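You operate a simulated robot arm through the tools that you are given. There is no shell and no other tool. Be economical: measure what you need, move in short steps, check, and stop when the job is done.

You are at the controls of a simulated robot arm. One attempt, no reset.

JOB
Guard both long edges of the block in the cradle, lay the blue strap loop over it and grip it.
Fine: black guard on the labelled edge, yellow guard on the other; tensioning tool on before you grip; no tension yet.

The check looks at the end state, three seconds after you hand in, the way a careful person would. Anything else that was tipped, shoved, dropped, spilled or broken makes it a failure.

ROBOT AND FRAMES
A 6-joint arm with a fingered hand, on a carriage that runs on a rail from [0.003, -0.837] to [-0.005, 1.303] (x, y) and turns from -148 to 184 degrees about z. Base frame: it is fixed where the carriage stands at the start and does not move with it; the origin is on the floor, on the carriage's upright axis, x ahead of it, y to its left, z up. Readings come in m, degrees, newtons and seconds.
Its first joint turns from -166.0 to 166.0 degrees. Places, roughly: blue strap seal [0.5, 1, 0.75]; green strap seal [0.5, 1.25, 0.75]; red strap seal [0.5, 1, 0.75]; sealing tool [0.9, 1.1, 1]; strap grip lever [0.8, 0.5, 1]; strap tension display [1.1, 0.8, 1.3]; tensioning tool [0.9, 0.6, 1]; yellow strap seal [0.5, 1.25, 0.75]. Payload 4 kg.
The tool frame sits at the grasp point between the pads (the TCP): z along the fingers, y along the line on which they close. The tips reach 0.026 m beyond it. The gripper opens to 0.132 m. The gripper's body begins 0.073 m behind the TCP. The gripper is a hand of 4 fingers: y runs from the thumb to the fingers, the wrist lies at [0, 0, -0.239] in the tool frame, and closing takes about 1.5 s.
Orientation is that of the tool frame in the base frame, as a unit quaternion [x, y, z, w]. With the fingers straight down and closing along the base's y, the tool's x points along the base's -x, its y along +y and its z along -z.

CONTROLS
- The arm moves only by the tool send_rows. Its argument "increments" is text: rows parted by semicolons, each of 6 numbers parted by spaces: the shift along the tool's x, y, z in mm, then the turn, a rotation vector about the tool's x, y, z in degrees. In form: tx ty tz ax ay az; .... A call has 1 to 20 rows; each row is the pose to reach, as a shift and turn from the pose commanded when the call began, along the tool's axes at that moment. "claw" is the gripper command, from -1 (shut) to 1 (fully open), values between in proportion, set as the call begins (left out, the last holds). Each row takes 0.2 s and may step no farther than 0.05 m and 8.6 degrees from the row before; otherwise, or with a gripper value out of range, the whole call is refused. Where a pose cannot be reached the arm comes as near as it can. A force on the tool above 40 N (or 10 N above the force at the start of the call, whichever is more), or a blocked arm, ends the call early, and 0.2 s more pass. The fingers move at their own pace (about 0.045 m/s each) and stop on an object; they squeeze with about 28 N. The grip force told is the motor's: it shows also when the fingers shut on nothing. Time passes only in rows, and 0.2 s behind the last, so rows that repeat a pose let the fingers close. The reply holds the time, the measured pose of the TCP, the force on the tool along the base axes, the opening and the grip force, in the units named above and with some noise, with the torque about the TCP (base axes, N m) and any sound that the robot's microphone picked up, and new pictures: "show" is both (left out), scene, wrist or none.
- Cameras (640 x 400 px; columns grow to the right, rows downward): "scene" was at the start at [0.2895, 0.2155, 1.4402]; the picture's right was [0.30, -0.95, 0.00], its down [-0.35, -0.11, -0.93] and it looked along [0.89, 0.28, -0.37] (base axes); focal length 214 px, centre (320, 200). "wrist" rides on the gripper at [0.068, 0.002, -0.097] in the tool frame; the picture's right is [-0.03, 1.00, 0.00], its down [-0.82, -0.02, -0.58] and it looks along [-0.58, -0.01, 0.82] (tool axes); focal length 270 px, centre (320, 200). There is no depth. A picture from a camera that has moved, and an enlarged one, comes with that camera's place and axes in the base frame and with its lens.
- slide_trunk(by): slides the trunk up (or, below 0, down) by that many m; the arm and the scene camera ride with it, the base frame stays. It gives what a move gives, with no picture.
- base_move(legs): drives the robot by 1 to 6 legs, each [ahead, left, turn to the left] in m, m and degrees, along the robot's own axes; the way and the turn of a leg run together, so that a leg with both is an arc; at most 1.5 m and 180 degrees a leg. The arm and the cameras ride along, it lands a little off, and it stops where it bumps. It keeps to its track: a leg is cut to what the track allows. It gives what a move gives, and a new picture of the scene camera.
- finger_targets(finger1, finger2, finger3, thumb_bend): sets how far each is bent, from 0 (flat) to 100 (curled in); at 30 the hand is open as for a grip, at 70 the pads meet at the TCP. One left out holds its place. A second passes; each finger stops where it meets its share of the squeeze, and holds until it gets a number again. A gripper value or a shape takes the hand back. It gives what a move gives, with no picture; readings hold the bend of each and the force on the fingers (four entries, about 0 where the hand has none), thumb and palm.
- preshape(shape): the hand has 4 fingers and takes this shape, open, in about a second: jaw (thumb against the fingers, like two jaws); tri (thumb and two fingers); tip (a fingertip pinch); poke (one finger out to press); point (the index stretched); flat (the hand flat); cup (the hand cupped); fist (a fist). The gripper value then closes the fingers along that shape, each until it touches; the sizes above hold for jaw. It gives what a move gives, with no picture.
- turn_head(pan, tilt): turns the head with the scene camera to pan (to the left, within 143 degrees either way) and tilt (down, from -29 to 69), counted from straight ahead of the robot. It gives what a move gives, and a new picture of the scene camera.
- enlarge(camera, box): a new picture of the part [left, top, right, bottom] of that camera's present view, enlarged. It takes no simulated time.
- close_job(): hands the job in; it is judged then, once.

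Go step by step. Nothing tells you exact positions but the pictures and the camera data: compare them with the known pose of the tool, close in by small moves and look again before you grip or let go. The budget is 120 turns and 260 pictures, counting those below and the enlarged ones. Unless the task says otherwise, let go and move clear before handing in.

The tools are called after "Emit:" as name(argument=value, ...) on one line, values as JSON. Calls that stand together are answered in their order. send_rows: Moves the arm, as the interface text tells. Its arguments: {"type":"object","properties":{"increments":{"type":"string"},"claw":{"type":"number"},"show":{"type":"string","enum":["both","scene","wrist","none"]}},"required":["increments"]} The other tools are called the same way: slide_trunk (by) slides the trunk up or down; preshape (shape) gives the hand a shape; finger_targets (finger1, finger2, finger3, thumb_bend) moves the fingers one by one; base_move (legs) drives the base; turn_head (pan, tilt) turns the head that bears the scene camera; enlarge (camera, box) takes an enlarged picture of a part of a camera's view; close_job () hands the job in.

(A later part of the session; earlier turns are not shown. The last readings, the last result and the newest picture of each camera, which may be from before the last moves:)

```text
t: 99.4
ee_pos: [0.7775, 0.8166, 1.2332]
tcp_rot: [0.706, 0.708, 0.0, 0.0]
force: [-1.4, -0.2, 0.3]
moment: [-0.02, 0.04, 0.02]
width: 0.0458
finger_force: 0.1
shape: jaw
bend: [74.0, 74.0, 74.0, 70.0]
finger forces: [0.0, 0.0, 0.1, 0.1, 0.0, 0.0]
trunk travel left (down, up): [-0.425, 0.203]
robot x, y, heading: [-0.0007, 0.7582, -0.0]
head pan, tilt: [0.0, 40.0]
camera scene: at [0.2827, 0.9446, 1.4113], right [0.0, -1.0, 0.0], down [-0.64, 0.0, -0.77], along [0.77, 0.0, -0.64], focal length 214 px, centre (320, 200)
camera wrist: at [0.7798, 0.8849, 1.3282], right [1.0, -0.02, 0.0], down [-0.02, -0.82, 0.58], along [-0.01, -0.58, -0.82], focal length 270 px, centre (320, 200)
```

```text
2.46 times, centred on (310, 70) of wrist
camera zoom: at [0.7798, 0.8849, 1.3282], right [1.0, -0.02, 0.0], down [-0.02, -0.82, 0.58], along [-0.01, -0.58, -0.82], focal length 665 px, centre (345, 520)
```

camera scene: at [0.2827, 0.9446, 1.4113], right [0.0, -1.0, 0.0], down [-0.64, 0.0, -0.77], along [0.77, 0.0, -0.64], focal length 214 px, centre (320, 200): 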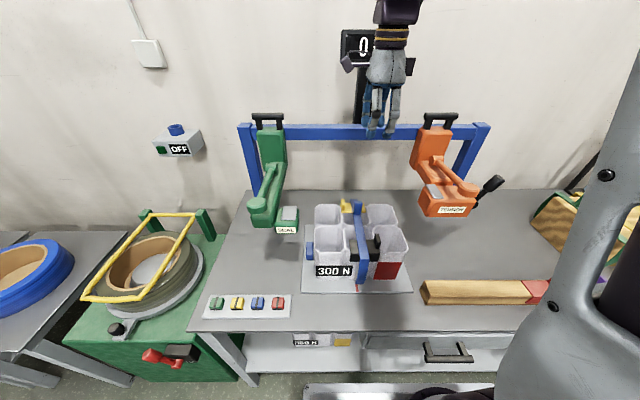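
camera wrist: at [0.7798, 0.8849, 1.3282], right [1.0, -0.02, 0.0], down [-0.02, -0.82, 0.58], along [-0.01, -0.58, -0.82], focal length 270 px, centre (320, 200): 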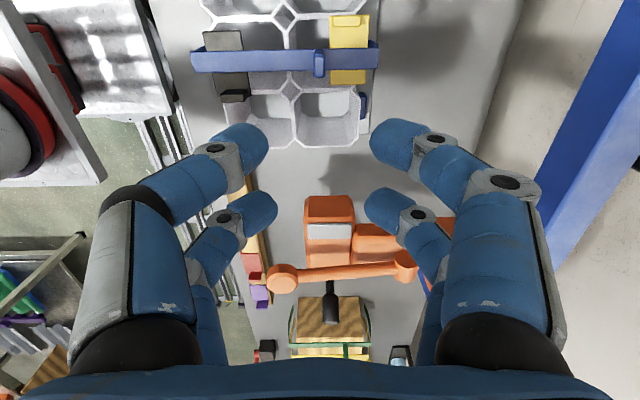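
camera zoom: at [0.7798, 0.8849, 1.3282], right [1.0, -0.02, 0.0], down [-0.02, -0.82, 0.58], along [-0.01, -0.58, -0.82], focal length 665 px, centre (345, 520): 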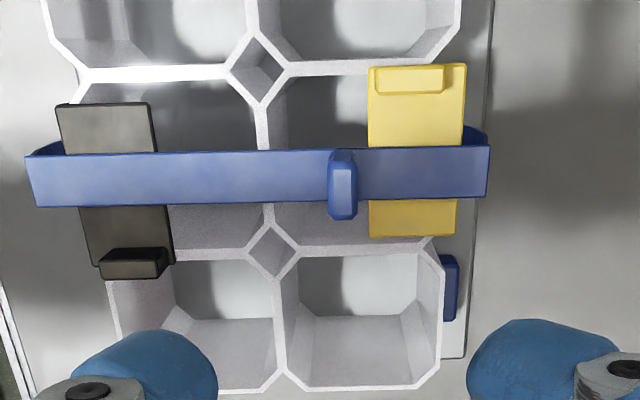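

The strap sits squarely across both guards. Now I study the tensioning tool and its handle from this side.

Emit:
turn_head(pan=-25, tilt=30)

Emit:
enlarge(camera="scene", box=[230, 60, 390, 200])

Emit:
enlarge(camera="wrist", box=[230, 170, 470, 350])

```text
t: 100.3
ee_pos: [0.7774, 0.8167, 1.2325]
tcp_rot: [0.707, 0.707, 0.0, 0.0]
force: [1.1, 0.8, -0.2]
moment: [0.02, 0.02, 0.03]
width: 0.0457
finger_force: 0.1
shape: jaw
bend: [74.0, 74.0, 74.0, 70.0]
finger forces: [0.0, 0.1, 0.0, 0.0, 0.1, 0.0]
trunk travel left (down, up): [-0.425, 0.203]
robot x, y, heading: [-0.0065, 0.7558, 0.2]
head pan, tilt: [-25.0, 30.0]
camera scene: at [0.2796, 0.9064, 1.4267], right [-0.42, -0.91, 0.0], down [-0.45, 0.21, -0.87], along [0.79, -0.36, -0.5], focal length 214 px, centre (320, 200)
```

scene: 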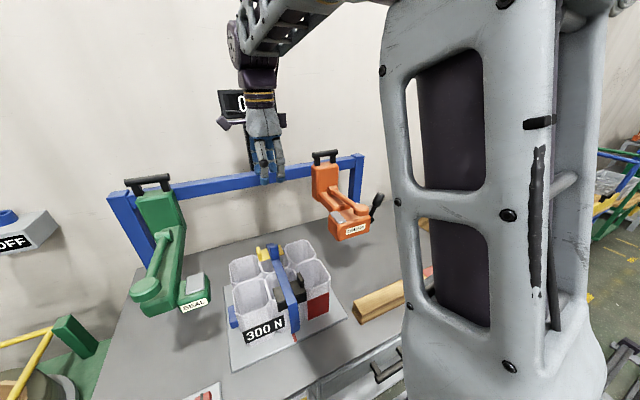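

```text
2.86 times, centred on (310, 130) of scene
camera zoom: at [0.2796, 0.9064, 1.4267], right [-0.42, -0.91, 0.0], down [-0.45, 0.21, -0.87], along [0.79, -0.36, -0.5], focal length 613 px, centre (349, 400)
```

zoom: 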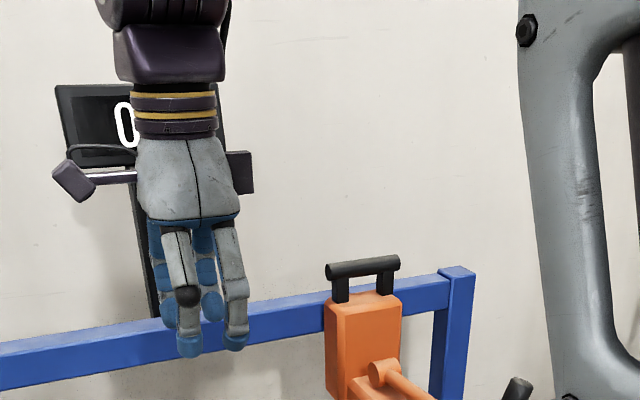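

```text
2.22 times, centred on (350, 260) of wrist
camera zoom: at [0.7799, 0.8849, 1.3278], right [1.0, -0.02, 0.0], down [-0.02, -0.82, 0.58], along [-0.01, -0.58, -0.82], focal length 601 px, centre (253, 67)
```

zoom: 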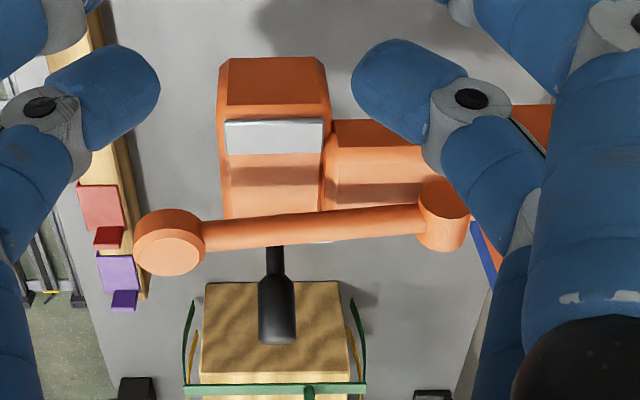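

The display likely reads "0 N" (tension). Before handling the tool I want to see its underside and lever, so I turn the hand back and pitch the wrist camera up in front of it.

Emit:
send_rows(increments="0 0 -10 0 0 -8.5;0 0 -20 0 0 -17;0 0 -20 0 0 -25.5;0 0 -20 0 0 -34;0 0 -20 0 0 -42.5;0 0 -20 0 0 -51;0 0 -20 0 0 -59.5;0 0 -20 0 0 -68;0 0 -20 0 0 -76.5;0 0 -20 0 0 -85;0 0 -20 0 0 -90;0 0 -20 0 0 -90", show="none")

Emit:
send_rows(increments="40 -10 0 0 0 0;80 -30 0 0 0 0;120 -50 0 0 0 0;160 -70 0 0 0 0;190 -100 0 0 0 0;210 -140 0 0 0 0;220 -180 0 0 0 0;220 -220 0 0 0 0;220 -260 0 0 0 0;220 -260 0 0 -8 0;220 -260 0 0 -16 0;220 -260 0 0 -24 0;220 -260 0 0 -32 0;220 -260 0 0 -40 0;220 -260 0 0 -48 0;220 -260 0 0 -55 0;220 -260 0 0 -55 0", show="wrist")

```text
t: 102.9
ee_pos: [0.7767, 0.8173, 1.2524]
tcp_rot: [-0.002, 1.0, 0.0, -0.001]
force: [0.9, 0.1, -0.3]
moment: [-0.02, 0.01, 0.02]
width: 0.0458
finger_force: 0.0
shape: jaw
bend: [74.0, 74.0, 74.0, 70.0]
finger forces: [0.1, 0.1, 0.0, 0.0, 0.0, 0.0]
trunk travel left (down, up): [-0.425, 0.203]
robot x, y, heading: [-0.0001, 0.756, 0.1]
head pan, tilt: [-25.0, 30.0]
```

```text
t: 106.3
ee_pos: [0.5941, 0.5635, 1.225]
tcp_rot: [0.035, 0.917, 0.062, 0.393]
force: [-0.6, 0.0, -0.7]
moment: [0.02, 0.02, 0.0]
width: 0.0462
finger_force: 0.2
shape: jaw
bend: [74.0, 74.0, 74.0, 70.0]
finger forces: [0.0, 0.0, 0.0, 0.0, 0.0, 0.0]
out of reach, approached as far as the arm can: row 15, 16
trunk travel left (down, up): [-0.425, 0.203]
robot x, y, heading: [-0.0014, 0.7569, 0.1]
head pan, tilt: [-25.0, 30.0]
stopped in row 16: the arm was blocked; the commanded pose is now the measured one
camera wrist: at [0.4769, 0.565, 1.2398], right [0.03, 0.99, 0.16], down [0.14, -0.16, 0.98], along [0.99, -0.01, -0.14], focal length 270 px, centre (320, 200)
```

wrist: 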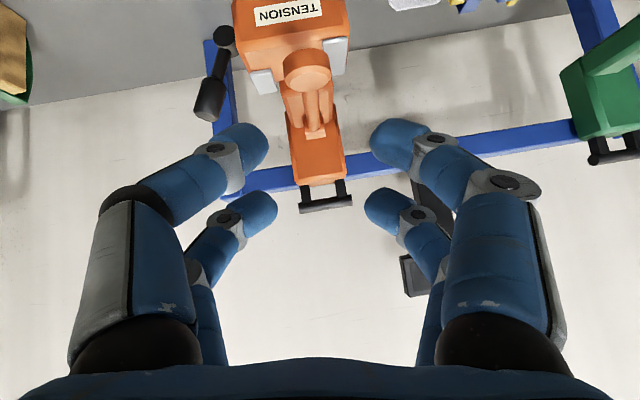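

Emit:
send_rows(increments="24 -7 34 0 0 0;49 -13 69 0 0 0;73 -20 104 0 0 0;98 -27 138 0 0 0;122 -33 173 0 0 0;146 -40 207 0 0 0;146 -40 207 0 0 0", show="wrist")

Emit:
enlarge(camera="wrist", box=[160, 0, 480, 220])

```text
t: 107.9
ee_pos: [0.6553, 0.6132, 1.1762]
tcp_rot: [0.036, 0.917, 0.06, 0.392]
force: [0.8, 0.1, 0.4]
moment: [0.0, -0.02, 0.01]
width: 0.0464
finger_force: 0.1
shape: jaw
bend: [74.0, 74.0, 74.0, 70.0]
finger forces: [0.0, 0.0, 0.1, 0.0, 0.0, 0.0]
out of reach, approached as far as the arm can: row 1, 2, 3, 4, 5, 6, 7
trunk travel left (down, up): [-0.425, 0.203]
robot x, y, heading: [-0.0047, 0.7571, 0.1]
head pan, tilt: [-25.0, 30.0]
camera wrist: at [0.5381, 0.6144, 1.1922], right [0.04, 0.99, 0.16], down [0.15, -0.16, 0.98], along [0.99, -0.01, -0.15], focal length 270 px, centre (320, 200)
```

wrist: 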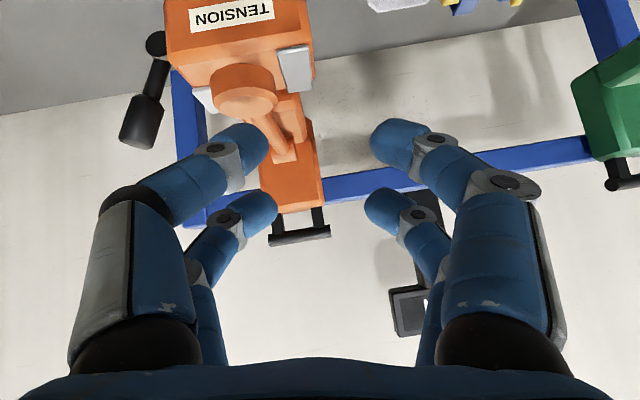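

```text
1.82 times, centred on (320, 110) of wrist
camera zoom: at [0.5381, 0.6144, 1.1922], right [0.04, 0.99, 0.16], down [0.15, -0.16, 0.98], along [0.99, -0.01, -0.15], focal length 491 px, centre (320, 364)
```

zoom: 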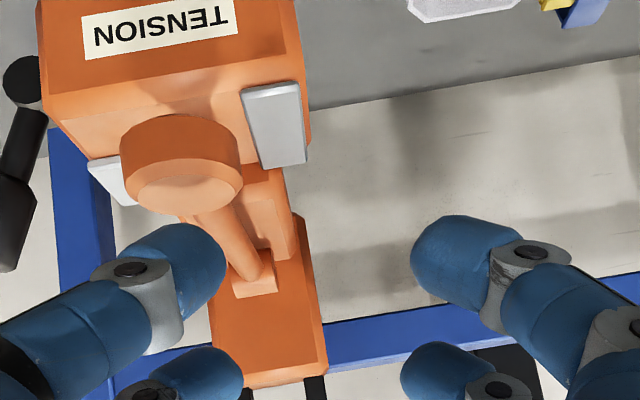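

Emit:
slide_trunk(by=-0.25)

Emit:
send_rows(increments="0 0 0 0 0 0", show="both")

Emit:
enlarge(camera="wrist", box=[0, 60, 400, 330])

Emit:
enlarge(camera="scene", box=[230, 60, 400, 200])

```text
t: 110.5
ee_pos: [0.6579, 0.6159, 0.9287]
tcp_rot: [0.037, 0.919, 0.066, 0.386]
force: [0.8, -0.7, -0.4]
moment: [-0.02, 0.01, 0.01]
width: 0.046
finger_force: 0.1
shape: jaw
bend: [74.0, 74.0, 74.0, 70.0]
finger forces: [0.0, 0.0, 0.1, 0.0, 0.1, 0.0]
trunk travel left (down, up): [-0.175, 0.453]
robot x, y, heading: [-0.0039, 0.7568, -0.3]
head pan, tilt: [-25.0, 30.0]
```

```text
t: 110.9
ee_pos: [0.6574, 0.6162, 0.93]
tcp_rot: [0.037, 0.919, 0.066, 0.386]
force: [-0.4, -0.5, 0.4]
moment: [0.0, 0.0, 0.0]
width: 0.046
finger_force: 0.0
shape: jaw
bend: [74.0, 74.0, 74.0, 70.0]
finger forces: [0.0, 0.0, 0.0, 0.1, 0.0, 0.1]
trunk travel left (down, up): [-0.175, 0.453]
robot x, y, heading: [-0.0035, 0.7616, -0.3]
head pan, tilt: [-25.0, 30.0]
camera scene: at [0.3281, 0.9119, 1.1794], right [-0.36, -0.93, 0.0], down [-0.45, 0.17, -0.88], along [0.82, -0.31, -0.48], focal length 214 px, centre (320, 200)
camera wrist: at [0.5405, 0.6173, 0.9464], right [0.04, 0.99, 0.17], down [0.16, -0.17, 0.97], along [0.99, -0.01, -0.16], focal length 270 px, centre (320, 200)
```

scene: 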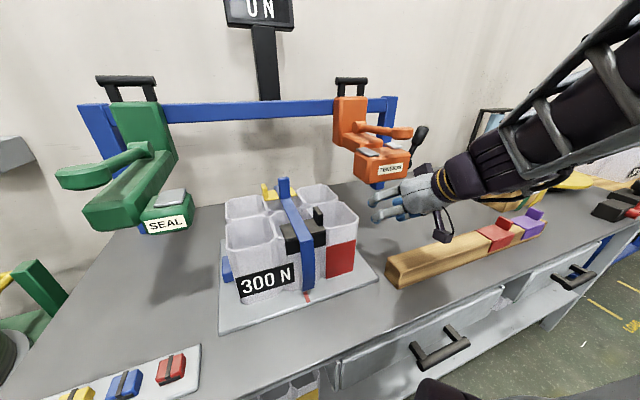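
wrist: 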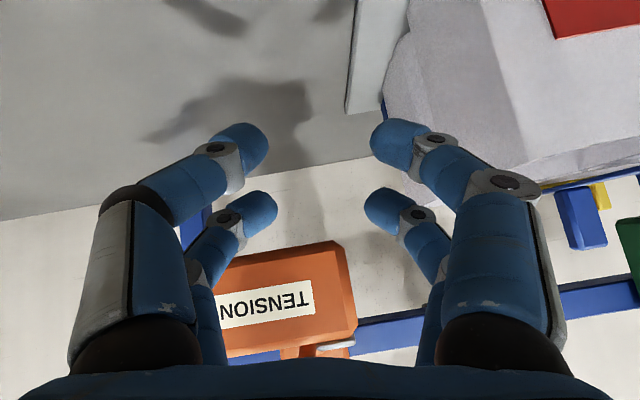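

```text
1.48 times, centred on (200, 195) of wrist
camera zoom: at [0.5405, 0.6173, 0.9464], right [0.04, 0.99, 0.17], down [0.16, -0.17, 0.97], along [0.99, -0.01, -0.16], focal length 400 px, centre (498, 207)
```

zoom: 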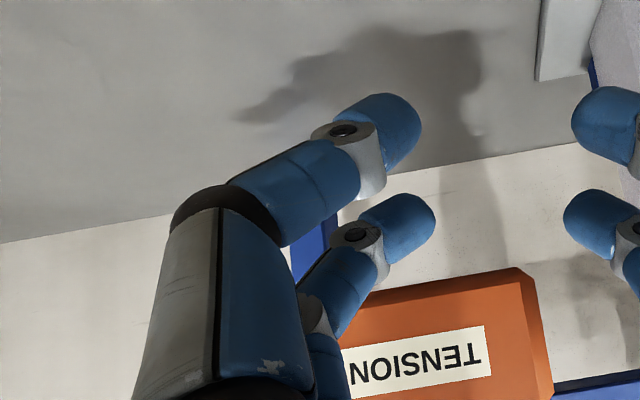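

```text
2.86 times, centred on (315, 130) of scene
camera zoom: at [0.3281, 0.9119, 1.1794], right [-0.36, -0.93, 0.0], down [-0.45, 0.17, -0.88], along [0.82, -0.31, -0.48], focal length 613 px, centre (334, 400)
```

zoom: 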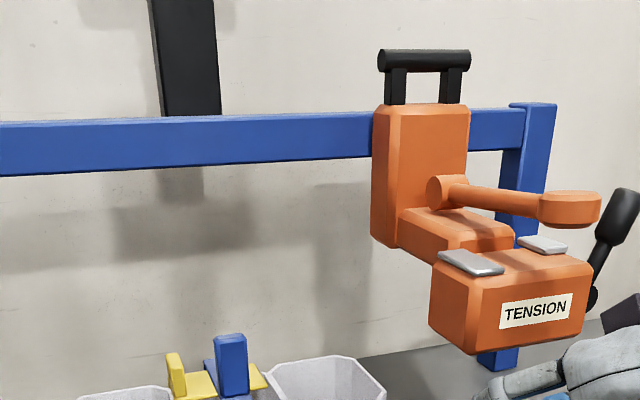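

The side view shows a flat-bottomed box, tall column, black carry handle at about (0.977, 0.565, 1.183), and the black grip lever on the −y side. I raise the trunk, straighten the hand, and shift the carriage to reach the handle.

Emit:
slide_trunk(by=0.25)

Emit:
send_rows(increments="0 0 -10 1.3 7.6 -0.7;0 0 -20 2.6 15.2 -1.5;0 0 -40 3.9 22.8 -2.2;0 0 -60 5.2 30.3 -2.9;0 0 -80 6.5 37.9 -3.7;0 0 -100 7.8 45.5 -4.4;0 0 -100 7.8 45.5 -4.4", show="none")

Emit:
base_move(legs=[[0, -0.16, 0]])

```text
t: 113.5
ee_pos: [0.6565, 0.6164, 1.1845]
tcp_rot: [0.036, 0.917, 0.061, 0.392]
force: [-0.9, 0.4, 0.3]
moment: [-0.01, -0.01, 0.0]
width: 0.0461
finger_force: 0.0
shape: jaw
bend: [74.0, 74.0, 74.0, 70.0]
finger forces: [0.0, 0.1, 0.1, 0.0, 0.0, 0.0]
trunk travel left (down, up): [-0.425, 0.203]
robot x, y, heading: [-0.0061, 0.7567, -0.0]
head pan, tilt: [-25.0, 30.0]
```

```text
t: 115.1
ee_pos: [0.5842, 0.6097, 1.2519]
tcp_rot: [0.001, 1.0, -0.007, 0.005]
force: [-0.4, 0.0, -1.0]
moment: [0.01, -0.01, -0.02]
width: 0.046
finger_force: 0.2
shape: jaw
bend: [74.0, 74.0, 74.0, 70.0]
finger forces: [0.0, 0.0, 0.1, 0.0, 0.0, 0.0]
trunk travel left (down, up): [-0.425, 0.203]
robot x, y, heading: [0.0002, 0.7587, 0.3]
head pan, tilt: [-25.0, 30.0]
```

```text
t: 116.5
ee_pos: [0.5849, 0.4473, 1.2529]
tcp_rot: [0.001, 1.0, -0.005, 0.006]
force: [0.3, 0.4, 0.3]
moment: [0.0, -0.01, -0.02]
width: 0.0458
finger_force: 0.3
shape: jaw
bend: [74.0, 74.0, 74.0, 70.0]
finger forces: [0.1, 0.0, 0.0, 0.0, 0.0, 0.0]
trunk travel left (down, up): [-0.425, 0.203]
robot x, y, heading: [-0.004, 0.5952, 0.1]
head pan, tilt: [-25.0, 30.0]
camera scene: at [0.2805, 0.7451, 1.4267], right [-0.42, -0.91, 0.0], down [-0.45, 0.21, -0.87], along [0.78, -0.37, -0.5], focal length 214 px, centre (320, 200)
```

scene: 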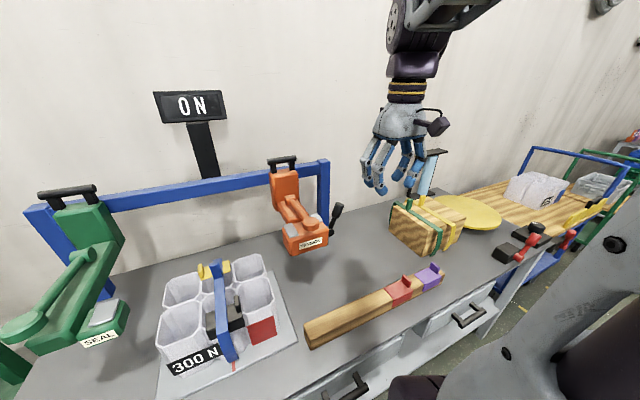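

Emit:
send_rows(increments="0 0 -45 -0.7 0.7 0;0 0 -90 -0.7 0.7 0;0 0 -130 -0.7 0.7 0;0 0 -130 -0.7 0.7 0", claw=0.2, show="none")

Emit:
send_rows(increments="0 0 0 0 0 8.5;0 0 0 0 0 17;0 0 0 0 0 25.5;0 0 0 0 0 34;0 0 0 0 0 42.5;0 0 0 0 0 51;0 0 0 0 0 59.5;0 0 0 0 0 68;0 0 0 0 0 76.5;0 0 0 0 0 85;0 0 0 0 0 90;0 0 0 0 0 90", show="none")

Emit:
send_rows(increments="15 45 0 0 0 0;30 90 0 0 0 0;45 135 0 0 0 0;60 180 0 0 0 0;75 225 0 0 0 0;90 270 0 0 0 0;105 310 0 0 0 0;118 340 0 0 0 0;118 370 0 0 0 0;118 370 0 0 0 0", show="both")

Emit:
enlarge(camera="wrist", box=[180, 0, 480, 200])

```text
t: 117.5
ee_pos: [0.5818, 0.4493, 1.3819]
tcp_rot: [0.001, 1.0, 0.0, 0.001]
force: [-0.4, -0.5, 0.1]
moment: [0.02, 0.01, 0.01]
width: 0.0787
finger_force: 0.1
shape: jaw
bend: [71.0, 71.0, 71.0, 70.0]
finger forces: [0.1, 0.1, 0.1, 0.1, 0.0, 0.1]
trunk travel left (down, up): [-0.425, 0.203]
robot x, y, heading: [-0.0044, 0.6002, -0.1]
head pan, tilt: [-25.0, 30.0]
```

```text
t: 120.1
ee_pos: [0.5814, 0.4493, 1.382]
tcp_rot: [0.709, 0.705, 0.0, -0.001]
force: [-0.6, -0.8, 0.8]
moment: [0.01, -0.02, -0.01]
width: 0.0786
finger_force: 0.1
shape: jaw
bend: [71.0, 71.0, 71.0, 70.0]
finger forces: [0.0, 0.0, 0.1, 0.1, 0.0, 0.1]
trunk travel left (down, up): [-0.425, 0.203]
robot x, y, heading: [0.0016, 0.5984, -0.1]
head pan, tilt: [-25.0, 30.0]
```

```text
t: 122.3
ee_pos: [0.9102, 0.5677, 1.3523]
tcp_rot: [0.708, 0.706, 0.002, 0.0]
force: [-0.4, -0.2, 0.4]
moment: [-0.02, 0.0, -0.02]
width: 0.0784
finger_force: 0.1
shape: jaw
bend: [71.0, 71.0, 71.0, 70.0]
finger forces: [0.0, 0.1, 0.1, 0.0, 0.0, 0.0]
out of reach, approached as far as the arm can: row 7, 8, 9, 10
trunk travel left (down, up): [-0.425, 0.203]
robot x, y, heading: [-0.0089, 0.5977, 0.1]
head pan, tilt: [-25.0, 30.0]
camera scene: at [0.2803, 0.7451, 1.4268], right [-0.42, -0.91, 0.0], down [-0.45, 0.21, -0.87], along [0.78, -0.37, -0.5], focal length 214 px, centre (320, 200)
camera wrist: at [0.9119, 0.6356, 1.4471], right [1.0, -0.03, 0.0], down [-0.02, -0.82, 0.58], along [-0.01, -0.58, -0.82], focal length 270 px, centre (320, 200)
```

scene: 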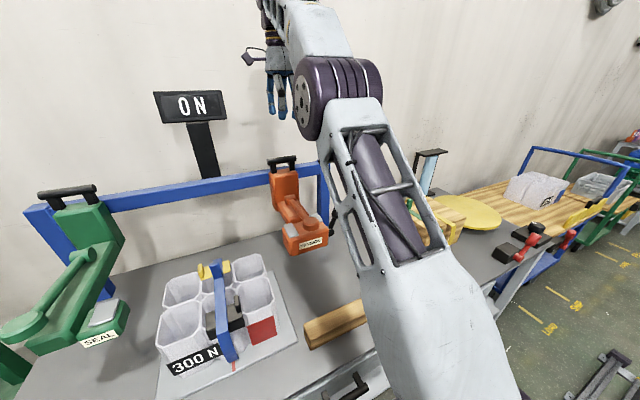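
wrist: 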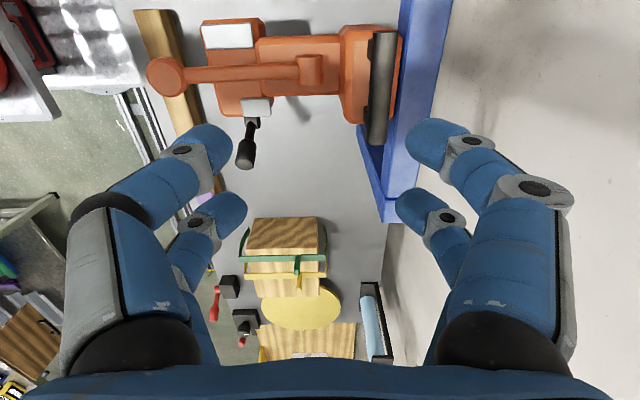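

```text
2.00 times, centred on (330, 100) of wrist
camera zoom: at [0.9119, 0.6356, 1.4471], right [1.0, -0.03, 0.0], down [-0.02, -0.82, 0.58], along [-0.01, -0.58, -0.82], focal length 541 px, centre (300, 400)
```

zoom: 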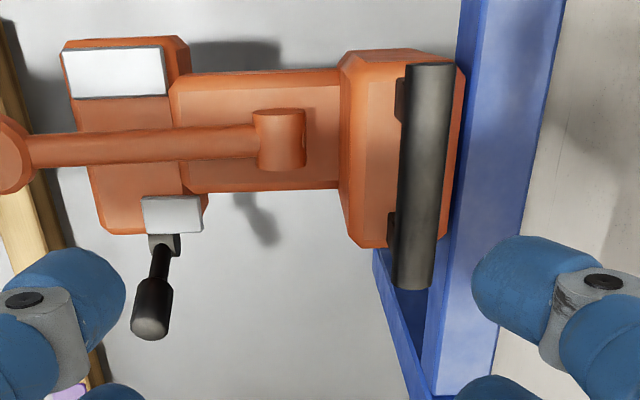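

The handle bar runs along y at about (0.968, 0.568, 1.183). Reach is short at this height, so I raise the trunk and then lower the hand onto it.

Emit:
slide_trunk(by=0.2)

Emit:
send_rows(increments="0 0 45 0 0 0;0 0 90 0 0 0;0 0 135 0 0 0;0 0 180 0 0 0;0 0 225 0 0 0;0 20 260 0 0 0;0 40 280 0 0 0;0 58 290 0 0 0;0 58 290 0 0 0", claw=0.1, show="both")

Emit:
enlarge(camera="wrist", box=[180, 0, 480, 200])

```text
t: 124.5
ee_pos: [0.7414, 0.5673, 1.5514]
tcp_rot: [0.708, 0.706, 0.001, 0.0]
force: [-0.9, -0.5, 0.5]
moment: [-0.02, 0.03, -0.02]
width: 0.0783
finger_force: 0.0
shape: jaw
bend: [71.0, 71.0, 71.0, 70.0]
finger forces: [0.0, 0.0, 0.1, 0.0, 0.1, 0.0]
trunk travel left (down, up): [-0.625, 0.003]
robot x, y, heading: [-0.0004, 0.5976, -0.0]
head pan, tilt: [-25.0, 30.0]
```

```text
t: 126.5
ee_pos: [0.8014, 0.5685, 1.2628]
tcp_rot: [0.708, 0.706, 0.002, 0.0]
force: [-0.3, 1.0, 0.2]
moment: [0.03, 0.01, -0.01]
width: 0.0731
finger_force: 0.0
shape: jaw
bend: [72.0, 72.0, 72.0, 70.0]
finger forces: [0.0, 0.1, 0.0, 0.0, 0.0, 0.0]
trunk travel left (down, up): [-0.625, 0.003]
robot x, y, heading: [-0.0002, 0.5911, -0.1]
head pan, tilt: [-25.0, 30.0]
camera scene: at [0.1111, 0.7452, 1.6267], right [-0.42, -0.91, 0.0], down [-0.45, 0.21, -0.87], along [0.78, -0.37, -0.5], focal length 214 px, centre (320, 200)
camera wrist: at [0.8031, 0.6365, 1.3573], right [1.0, -0.03, 0.0], down [-0.02, -0.82, 0.58], along [-0.01, -0.58, -0.82], focal length 270 px, centre (320, 200)
```

scene: 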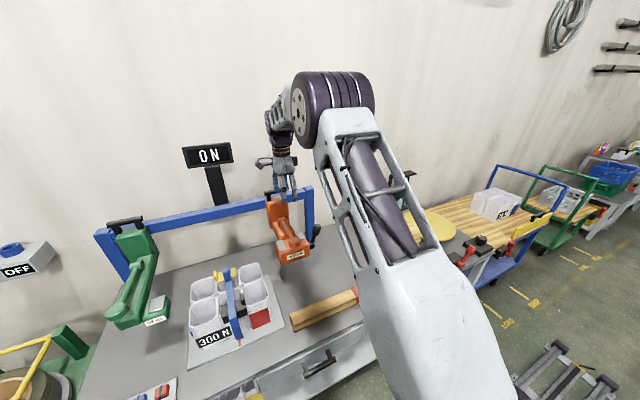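
wrist: 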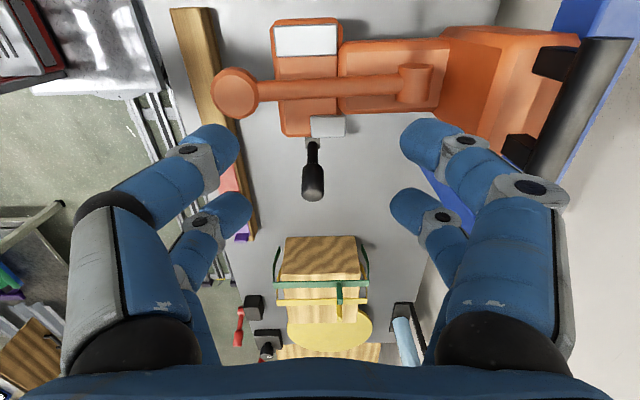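

```text
2.00 times, centred on (330, 100) of wrist
camera zoom: at [0.8031, 0.6365, 1.3573], right [1.0, -0.03, 0.0], down [-0.02, -0.82, 0.58], along [-0.01, -0.58, -0.82], focal length 541 px, centre (300, 400)
```

zoom: 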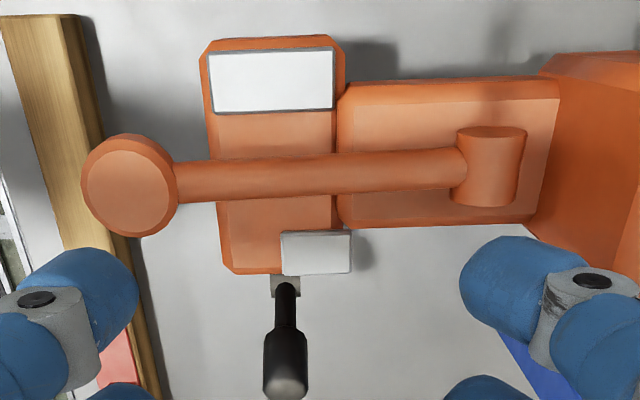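

Raising the trunk moves the shoulder back, so I reverse: hand up and back, trunk down, then reach in.

Emit:
send_rows(increments="0 -20 -45 0 0 0;0 -50 -85 0 0 0;0 -80 -125 0 0 0;0 -110 -165 0 0 0;0 -140 -205 0 0 0;0 -170 -240 0 0 0;0 -170 -240 0 0 0", show="none")

Emit:
slide_trunk(by=-0.25)

```text
t: 128.1
ee_pos: [0.6298, 0.5666, 1.5024]
tcp_rot: [0.708, 0.706, 0.001, 0.0]
force: [-0.1, -0.4, 0.6]
moment: [-0.01, 0.0, 0.03]
width: 0.0731
finger_force: 0.1
shape: jaw
bend: [72.0, 72.0, 72.0, 70.0]
finger forces: [0.1, 0.0, 0.0, 0.1, 0.1, 0.0]
trunk travel left (down, up): [-0.625, 0.003]
robot x, y, heading: [-0.0063, 0.5927, -0.1]
head pan, tilt: [-25.0, 30.0]
```

```text
t: 130.6
ee_pos: [0.6292, 0.5684, 1.2525]
tcp_rot: [0.708, 0.706, 0.001, 0.0]
force: [-0.4, -0.5, 0.3]
moment: [0.01, -0.01, -0.02]
width: 0.0729
finger_force: 0.0
shape: jaw
bend: [72.0, 72.0, 72.0, 70.0]
finger forces: [0.0, 0.0, 0.0, 0.0, 0.0, 0.1]
trunk travel left (down, up): [-0.375, 0.253]
robot x, y, heading: [-0.0028, 0.5954, -0.1]
head pan, tilt: [-25.0, 30.0]
```

Emit:
send_rows(increments="0 45 0 0 0 0;0 90 0 0 0 0;0 135 0 0 0 0;0 180 0 0 0 0;0 225 0 0 0 0;0 270 0 0 0 0;0 310 0 0 0 0;0 338 0 0 0 0;0 338 0 0 0 0", show="both")

Emit:
enlarge(camera="wrist", box=[180, 0, 480, 200])

```text
t: 132.6
ee_pos: [0.9661, 0.5668, 1.25]
tcp_rot: [0.709, 0.705, 0.0, -0.001]
force: [0.5, -1.0, -0.6]
moment: [0.03, 0.02, -0.01]
width: 0.0727
finger_force: 0.1
shape: jaw
bend: [72.0, 72.0, 72.0, 70.0]
finger forces: [0.0, 0.0, 0.0, 0.0, 0.0, 0.1]
trunk travel left (down, up): [-0.375, 0.253]
robot x, y, heading: [-0.0016, 0.5922, -0.3]
head pan, tilt: [-25.0, 30.0]
camera scene: at [0.3006, 0.7451, 1.377], right [-0.42, -0.91, 0.0], down [-0.45, 0.21, -0.87], along [0.78, -0.37, -0.5], focal length 214 px, centre (320, 200)
camera wrist: at [0.9694, 0.6356, 1.345], right [1.0, -0.03, 0.0], down [-0.02, -0.82, 0.58], along [-0.02, -0.58, -0.82], focal length 270 px, centre (320, 200)
```

scene: 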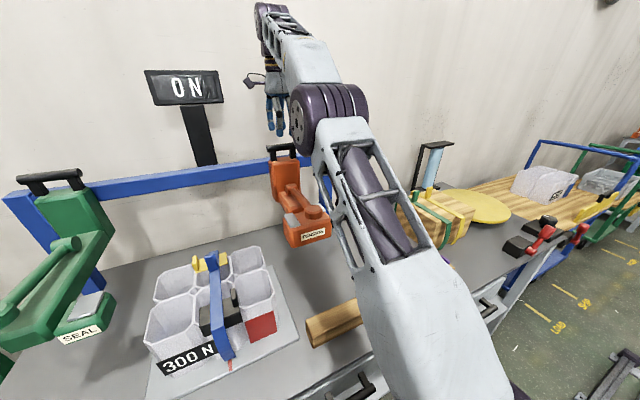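
wrist: 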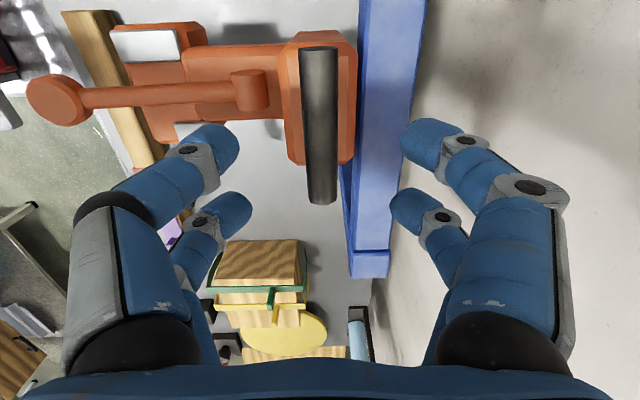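

```text
2.00 times, centred on (330, 100) of wrist
camera zoom: at [0.9694, 0.6356, 1.345], right [1.0, -0.03, 0.0], down [-0.02, -0.82, 0.58], along [-0.02, -0.58, -0.82], focal length 541 px, centre (300, 400)
```

zoom: 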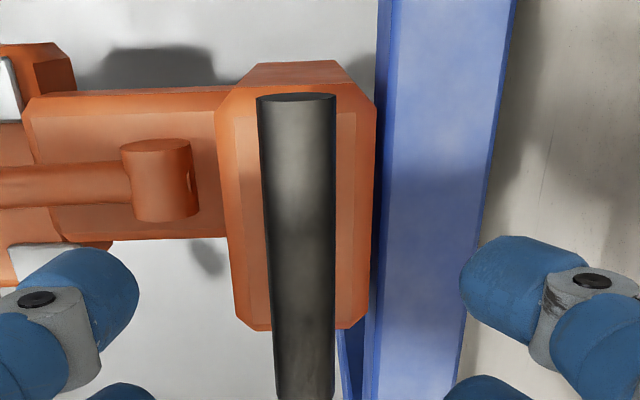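

Emit:
send_rows(increments="2 1 25 0 0 0;2 1 50 0 0 0;2 1 62 0 0 0;2 1 70 0 0 0;2 1 70 0 0 0", claw=0.1, show="both")

Emit:
enlarge(camera="scene", box=[230, 90, 340, 180])

```text
t: 133.8
ee_pos: [0.9685, 0.5698, 1.1826]
tcp_rot: [0.708, 0.706, 0.001, 0.0]
force: [0.1, -0.3, 0.3]
moment: [0.0, 0.0, 0.0]
width: 0.0729
finger_force: 0.1
shape: jaw
bend: [72.0, 72.0, 72.0, 70.0]
finger forces: [0.0, 0.0, 0.0, 0.0, 0.1, 0.1]
trunk travel left (down, up): [-0.375, 0.253]
robot x, y, heading: [-0.0041, 0.5963, 0.1]
head pan, tilt: [-25.0, 30.0]
camera scene: at [0.3005, 0.7451, 1.377], right [-0.42, -0.91, 0.0], down [-0.45, 0.21, -0.87], along [0.78, -0.37, -0.5], focal length 214 px, centre (320, 200)
camera wrist: at [0.9706, 0.6381, 1.2764], right [1.0, -0.03, 0.0], down [-0.02, -0.82, 0.58], along [-0.01, -0.58, -0.82], focal length 270 px, centre (320, 200)
```

scene: 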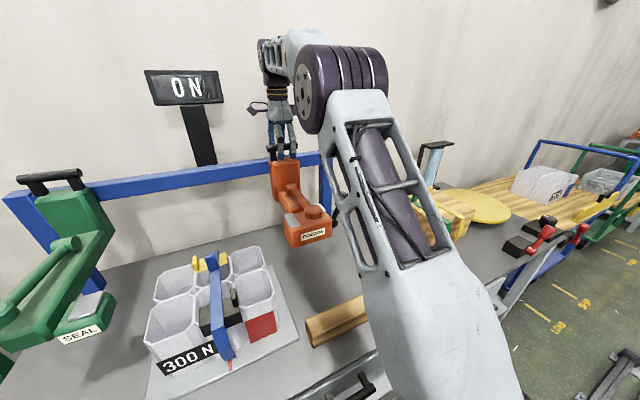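
wrist: 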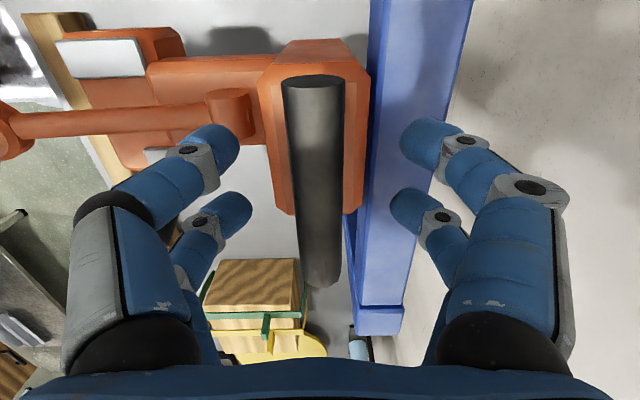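

```text
4.44 times, centred on (285, 135) of scene
camera zoom: at [0.3005, 0.7451, 1.377], right [-0.42, -0.91, 0.0], down [-0.45, 0.21, -0.87], along [0.78, -0.37, -0.5], focal length 953 px, centre (476, 489)
```

zoom: 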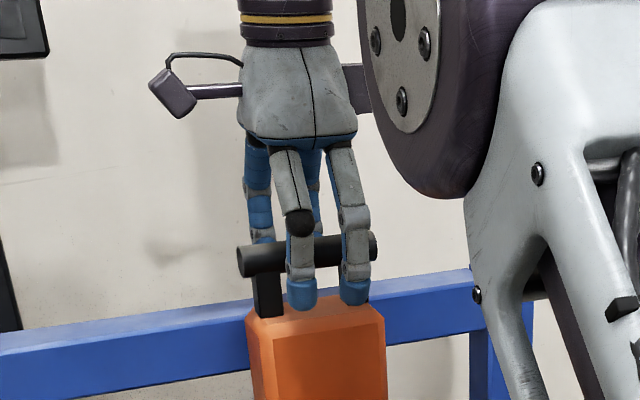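

Emit:
send_rows(increments="0 0 2 0 0 0;0 0 2 0 0 0;0 0 2 0 0 0;0 0 2 0 0 0;0 0 2 0 0 0;0 0 2 0 0 0;0 0 2 0 0 0;0 0 2 0 0 0", claw=-1, show="wrist")

Emit:
enlarge(camera="scene", box=[230, 90, 340, 260])

```text
t: 135.6
ee_pos: [0.9685, 0.5701, 1.1789]
tcp_rot: [0.708, 0.706, 0.0, 0.0]
force: [-4.4, 0.3, -14.4]
moment: [-0.2, -0.01, 0.03]
width: 0.0
finger_force: 27.7
shape: jaw
bend: [68.0, 62.0, 62.0, 72.0]
finger forces: [24.1, 0.1, 0.0, 0.0, 26.8, 0.0]
trunk travel left (down, up): [-0.375, 0.253]
robot x, y, heading: [0.0005, 0.5924, 0.1]
head pan, tilt: [-25.0, 30.0]
camera wrist: at [0.9707, 0.6383, 1.2735], right [1.0, -0.03, 0.0], down [-0.02, -0.82, 0.58], along [-0.02, -0.58, -0.82], focal length 270 px, centre (320, 200)
```

wrist: 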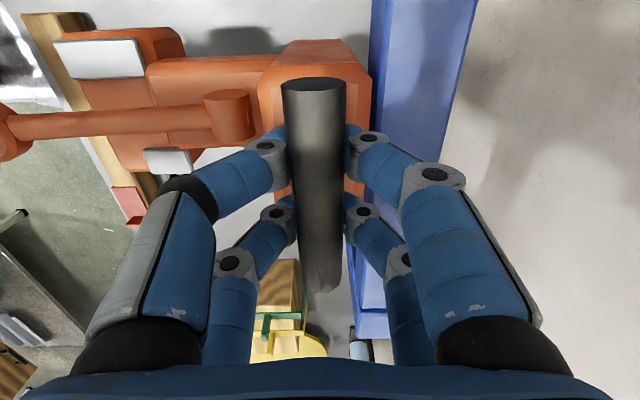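

```text
2.35 times, centred on (285, 175) of scene
camera zoom: at [0.301, 0.7451, 1.3768], right [-0.42, -0.91, 0.0], down [-0.45, 0.21, -0.87], along [0.78, -0.37, -0.5], focal length 505 px, centre (402, 259)
```

zoom: 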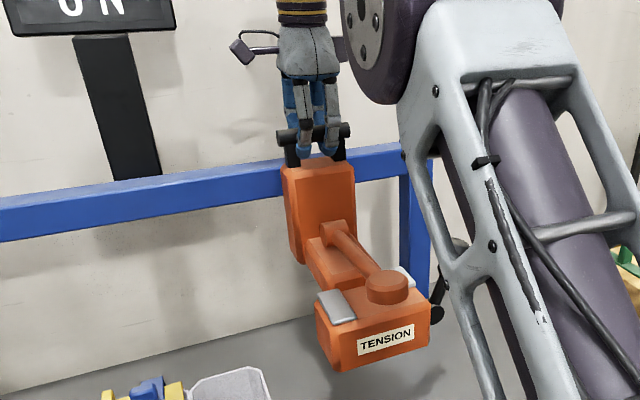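

Gripped; the hand already carries some weight. I lift a few centimetres slowly and watch.

Emit:
send_rows(increments="0 0 -5 0 0 0;0 0 -10 0 0 0;0 0 -15 0 0 0;0 0 -20 0 0 0;0 0 -25 0 0 0;0 0 -25 0 0 0", show="both")

Emit:
enlarge(camera="scene", box=[230, 90, 340, 260])

```text
t: 136.1
ee_pos: [0.9681, 0.5698, 1.1784]
tcp_rot: [0.707, 0.707, -0.005, -0.005]
force: [-2.3, 1.4, -15.7]
moment: [-0.2, -0.09, 0.01]
width: 0.0003
finger_force: 27.9
shape: jaw
bend: [67.0, 62.0, 62.0, 72.0]
finger forces: [26.0, 0.0, 0.0, 0.0, 26.8, 0.0]
trunk travel left (down, up): [-0.375, 0.253]
robot x, y, heading: [-0.0039, 0.5933, 0.1]
head pan, tilt: [-25.0, 30.0]
stopped in row 2: the force on the tool passed its limit (the readings are from after the stop); the commanded pose is now the measured one
camera scene: at [0.3011, 0.7452, 1.3769], right [-0.42, -0.91, 0.0], down [-0.45, 0.21, -0.87], along [0.78, -0.37, -0.5], focal length 214 px, centre (320, 200)
camera wrist: at [0.9719, 0.6382, 1.2734], right [1.0, -0.03, -0.01], down [-0.01, -0.82, 0.58], along [-0.03, -0.58, -0.82], focal length 270 px, centre (320, 200)
```

scene: 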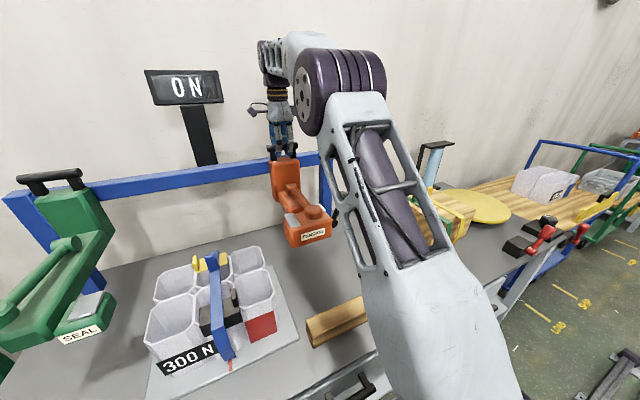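
wrist: 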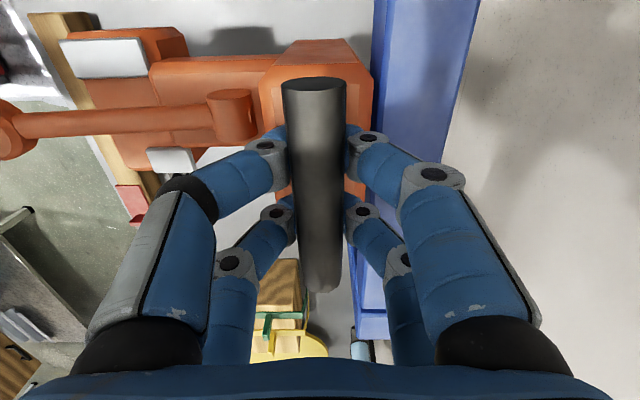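

```text
2.35 times, centred on (285, 175) of scene
camera zoom: at [0.3011, 0.7452, 1.3769], right [-0.42, -0.91, 0.0], down [-0.45, 0.21, -0.87], along [0.78, -0.37, -0.5], focal length 505 px, centre (402, 259)
```

zoom: 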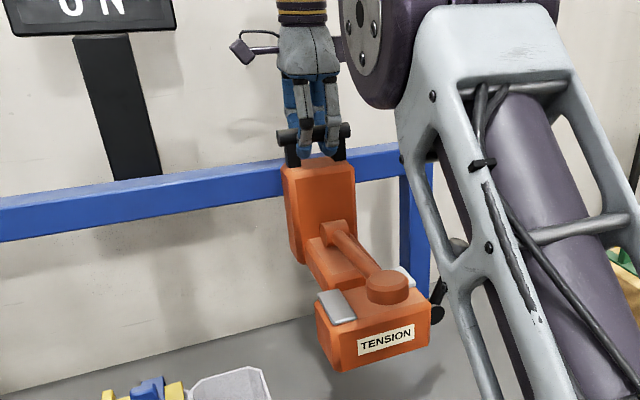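

The pull stopped on force; it may be heavy or latched. I try a much slower lift and read the force.

Emit:
send_rows(increments="0 0 -1 0 0 0;0 0 -1 0 0 0;0 0 -2 0 0 0;0 0 -2 0 0 0", show="none")

Emit:
send_rows(increments="0 0 -1 0 0 0;0 0 -1 0 0 0;0 0 -1 0 0 0;0 0 -1 0 0 0", show="none")

```text
t: 137.1
ee_pos: [0.9681, 0.5695, 1.1799]
tcp_rot: [0.708, 0.706, -0.006, -0.007]
force: [1.4, -0.5, -13.7]
moment: [-0.21, -0.06, 0.04]
width: 0.0001
finger_force: 28.4
shape: jaw
bend: [67.0, 62.0, 62.0, 72.0]
finger forces: [0.0, 0.0, 0.1, 0.1, 0.0, 0.1]
trunk travel left (down, up): [-0.375, 0.253]
robot x, y, heading: [0.0004, 0.5956, -0.2]
head pan, tilt: [-25.0, 30.0]
stopped in row 4: the force on the tool passed its limit (the readings are from after the stop); the commanded pose is now the measured one
```

```text
t: 138.1
ee_pos: [0.9685, 0.5702, 1.179]
tcp_rot: [0.708, 0.706, -0.006, -0.008]
force: [-9.6, 1.1, -36.9]
moment: [-0.45, -0.04, 0.11]
width: 0.0
finger_force: 28.5
shape: jaw
bend: [67.0, 62.0, 62.0, 71.0]
finger forces: [29.8, 0.1, 0.0, 0.0, 31.3, 0.0]
trunk travel left (down, up): [-0.375, 0.253]
robot x, y, heading: [-0.0007, 0.5949, -0.0]
head pan, tilt: [-25.0, 30.0]
```

Vertical motion is blocked, so the tool probably rides on the rail. I probe gently along y and x for freedom.

Emit:
send_rows(increments="0 0 1 0 0 0;1 0 1.5 0 0 0;3 0 1.5 0 0 0;5 0 1.5 0 0 0;7 0 1.5 0 0 0;7 0 1.5 0 0 0", show="none")

Emit:
enlarge(camera="scene", box=[230, 90, 340, 260])

```text
t: 139.5
ee_pos: [0.9685, 0.5763, 1.1797]
tcp_rot: [0.708, 0.706, -0.004, -0.006]
force: [-7.2, -4.7, -30.5]
moment: [-0.38, -0.03, 0.09]
width: 0.0001
finger_force: 27.5
shape: jaw
bend: [67.0, 62.0, 62.0, 72.0]
finger forces: [29.2, 0.0, 0.0, 0.1, 29.7, 0.0]
trunk travel left (down, up): [-0.375, 0.253]
robot x, y, heading: [0.0, 0.5975, -0.1]
head pan, tilt: [-25.0, 30.0]
```

```text
2.35 times, centred on (285, 175) of scene
camera zoom: at [0.3015, 0.7449, 1.3768], right [-0.42, -0.91, 0.0], down [-0.45, 0.21, -0.87], along [0.78, -0.37, -0.5], focal length 505 px, centre (402, 259)
```

zoom: 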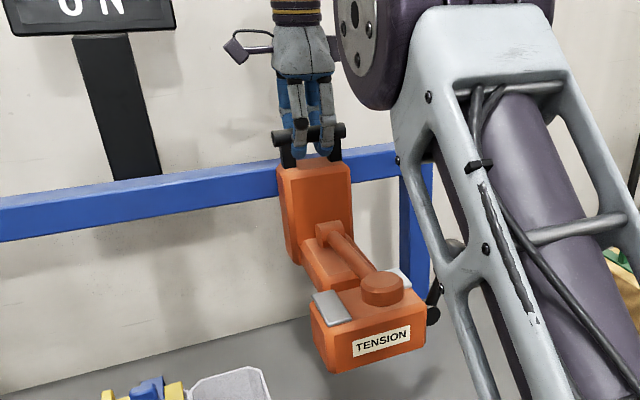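

The tool slides along the rail (y). Its box centre (x≈0.78) matches the strap tab's x, so it is meant to slide over the strap. I zoom to look for a slot on its side.

Emit:
enlarge(camera="scene", box=[270, 180, 350, 260])

Emit:
enlarge(camera="wrist", box=[0, 0, 240, 180])

Emit:
enlarge(camera="scene", box=[0, 180, 140, 360])

```text
5.00 times, centred on (310, 220) of scene
camera zoom: at [0.3015, 0.7449, 1.3768], right [-0.42, -0.91, 0.0], down [-0.45, 0.21, -0.87], along [0.78, -0.37, -0.5], focal length 1072 px, centre (370, 100)
```

zoom: 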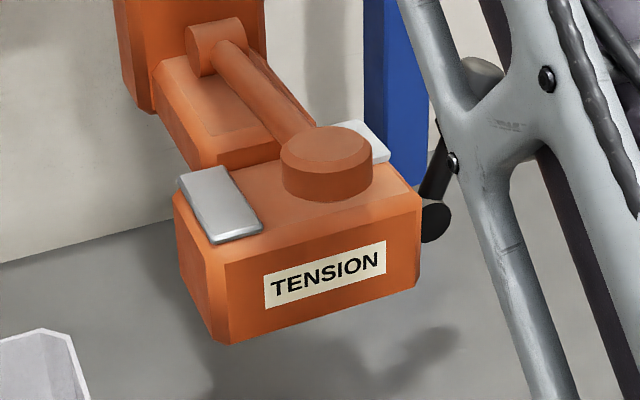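

```text
2.22 times, centred on (120, 90) of wrist
camera zoom: at [0.9724, 0.6446, 1.2739], right [1.0, -0.03, -0.02], down [-0.01, -0.82, 0.58], along [-0.03, -0.58, -0.82], focal length 601 px, centre (764, 444)
```

zoom: 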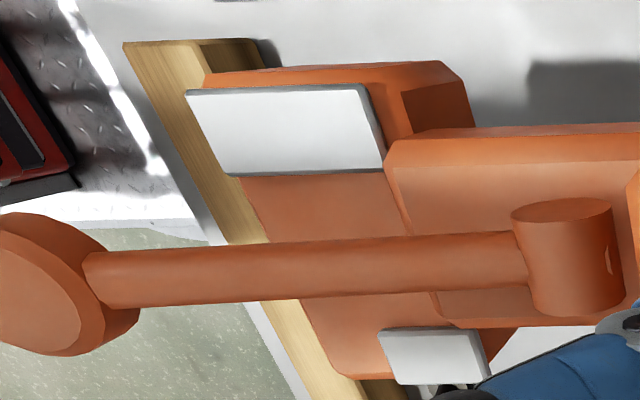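

```text
2.22 times, centred on (70, 270) of scene
camera zoom: at [0.3015, 0.7449, 1.3768], right [-0.42, -0.91, 0.0], down [-0.45, 0.21, -0.87], along [0.78, -0.37, -0.5], focal length 477 px, centre (876, 44)
```

zoom: 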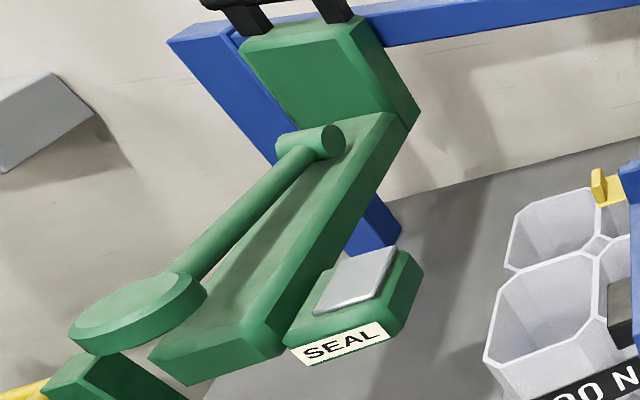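

The rail carriage is free along y. I move the robot base 0.12 m left, sliding the tool toward the strap, still short of it.

Emit:
send_rows(increments="0 0 2 0 0 0;0 0 3 0 0 0;0 0 3 0 0 0", show="none")

Emit:
base_move(legs=[[0, 0.12, 0]])

Emit:
send_rows(increments="0 0 0 0 0 0", show="wrist")

```text
t: 140.3
ee_pos: [0.9681, 0.577, 1.179]
tcp_rot: [0.709, 0.706, -0.004, -0.005]
force: [0.8, -5.1, -9.1]
moment: [-0.17, -0.01, -0.01]
width: 0.0001
finger_force: 28.1
shape: jaw
bend: [67.0, 62.0, 62.0, 72.0]
finger forces: [0.0, 0.1, 0.0, 0.1, 0.0, 0.0]
trunk travel left (down, up): [-0.375, 0.253]
robot x, y, heading: [-0.0057, 0.5927, 0.0]
head pan, tilt: [-25.0, 30.0]
```

```text
t: 141.5
ee_pos: [0.9681, 0.7009, 1.1772]
tcp_rot: [0.706, 0.708, -0.005, -0.005]
force: [1.7, 6.0, -2.6]
moment: [-0.01, -0.03, -0.02]
width: 0.0002
finger_force: 27.9
shape: jaw
bend: [68.0, 62.0, 62.0, 72.0]
finger forces: [0.0, 0.1, 0.0, 0.0, 0.0, 0.0]
trunk travel left (down, up): [-0.375, 0.253]
robot x, y, heading: [-0.0001, 0.7161, -0.1]
head pan, tilt: [-25.0, 30.0]
camera scene: at [0.2996, 0.8646, 1.3769], right [-0.42, -0.91, 0.0], down [-0.45, 0.21, -0.87], along [0.79, -0.36, -0.5], focal length 214 px, centre (320, 200)
```

scene: 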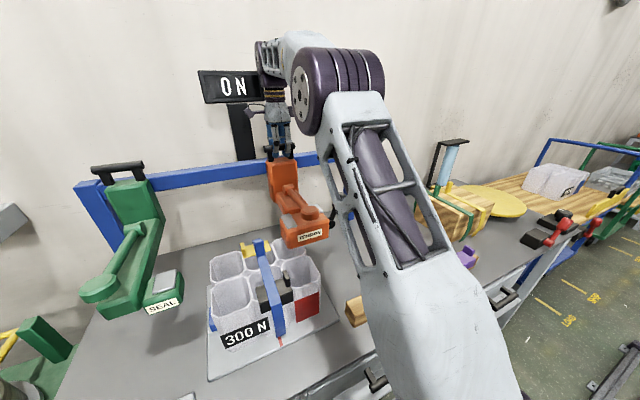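

```text
t: 141.9
ee_pos: [0.9672, 0.6997, 1.1776]
tcp_rot: [0.707, 0.707, -0.005, -0.008]
force: [1.2, 2.1, -3.0]
moment: [-0.01, 0.01, 0.0]
width: 0.0
finger_force: 28.1
shape: jaw
bend: [68.0, 62.0, 62.0, 72.0]
finger forces: [0.1, 0.1, 0.1, 0.0, 0.0, 0.0]
trunk travel left (down, up): [-0.375, 0.253]
robot x, y, heading: [-0.0034, 0.713, 0.5]
head pan, tilt: [-25.0, 30.0]
camera wrist: at [0.9706, 0.7683, 1.2718], right [1.0, -0.02, -0.02], down [-0.01, -0.82, 0.58], along [-0.03, -0.58, -0.82], focal length 270 px, centre (320, 200)
```

wrist: 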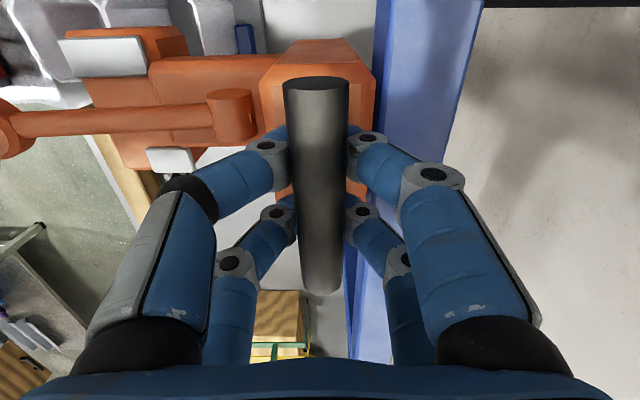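

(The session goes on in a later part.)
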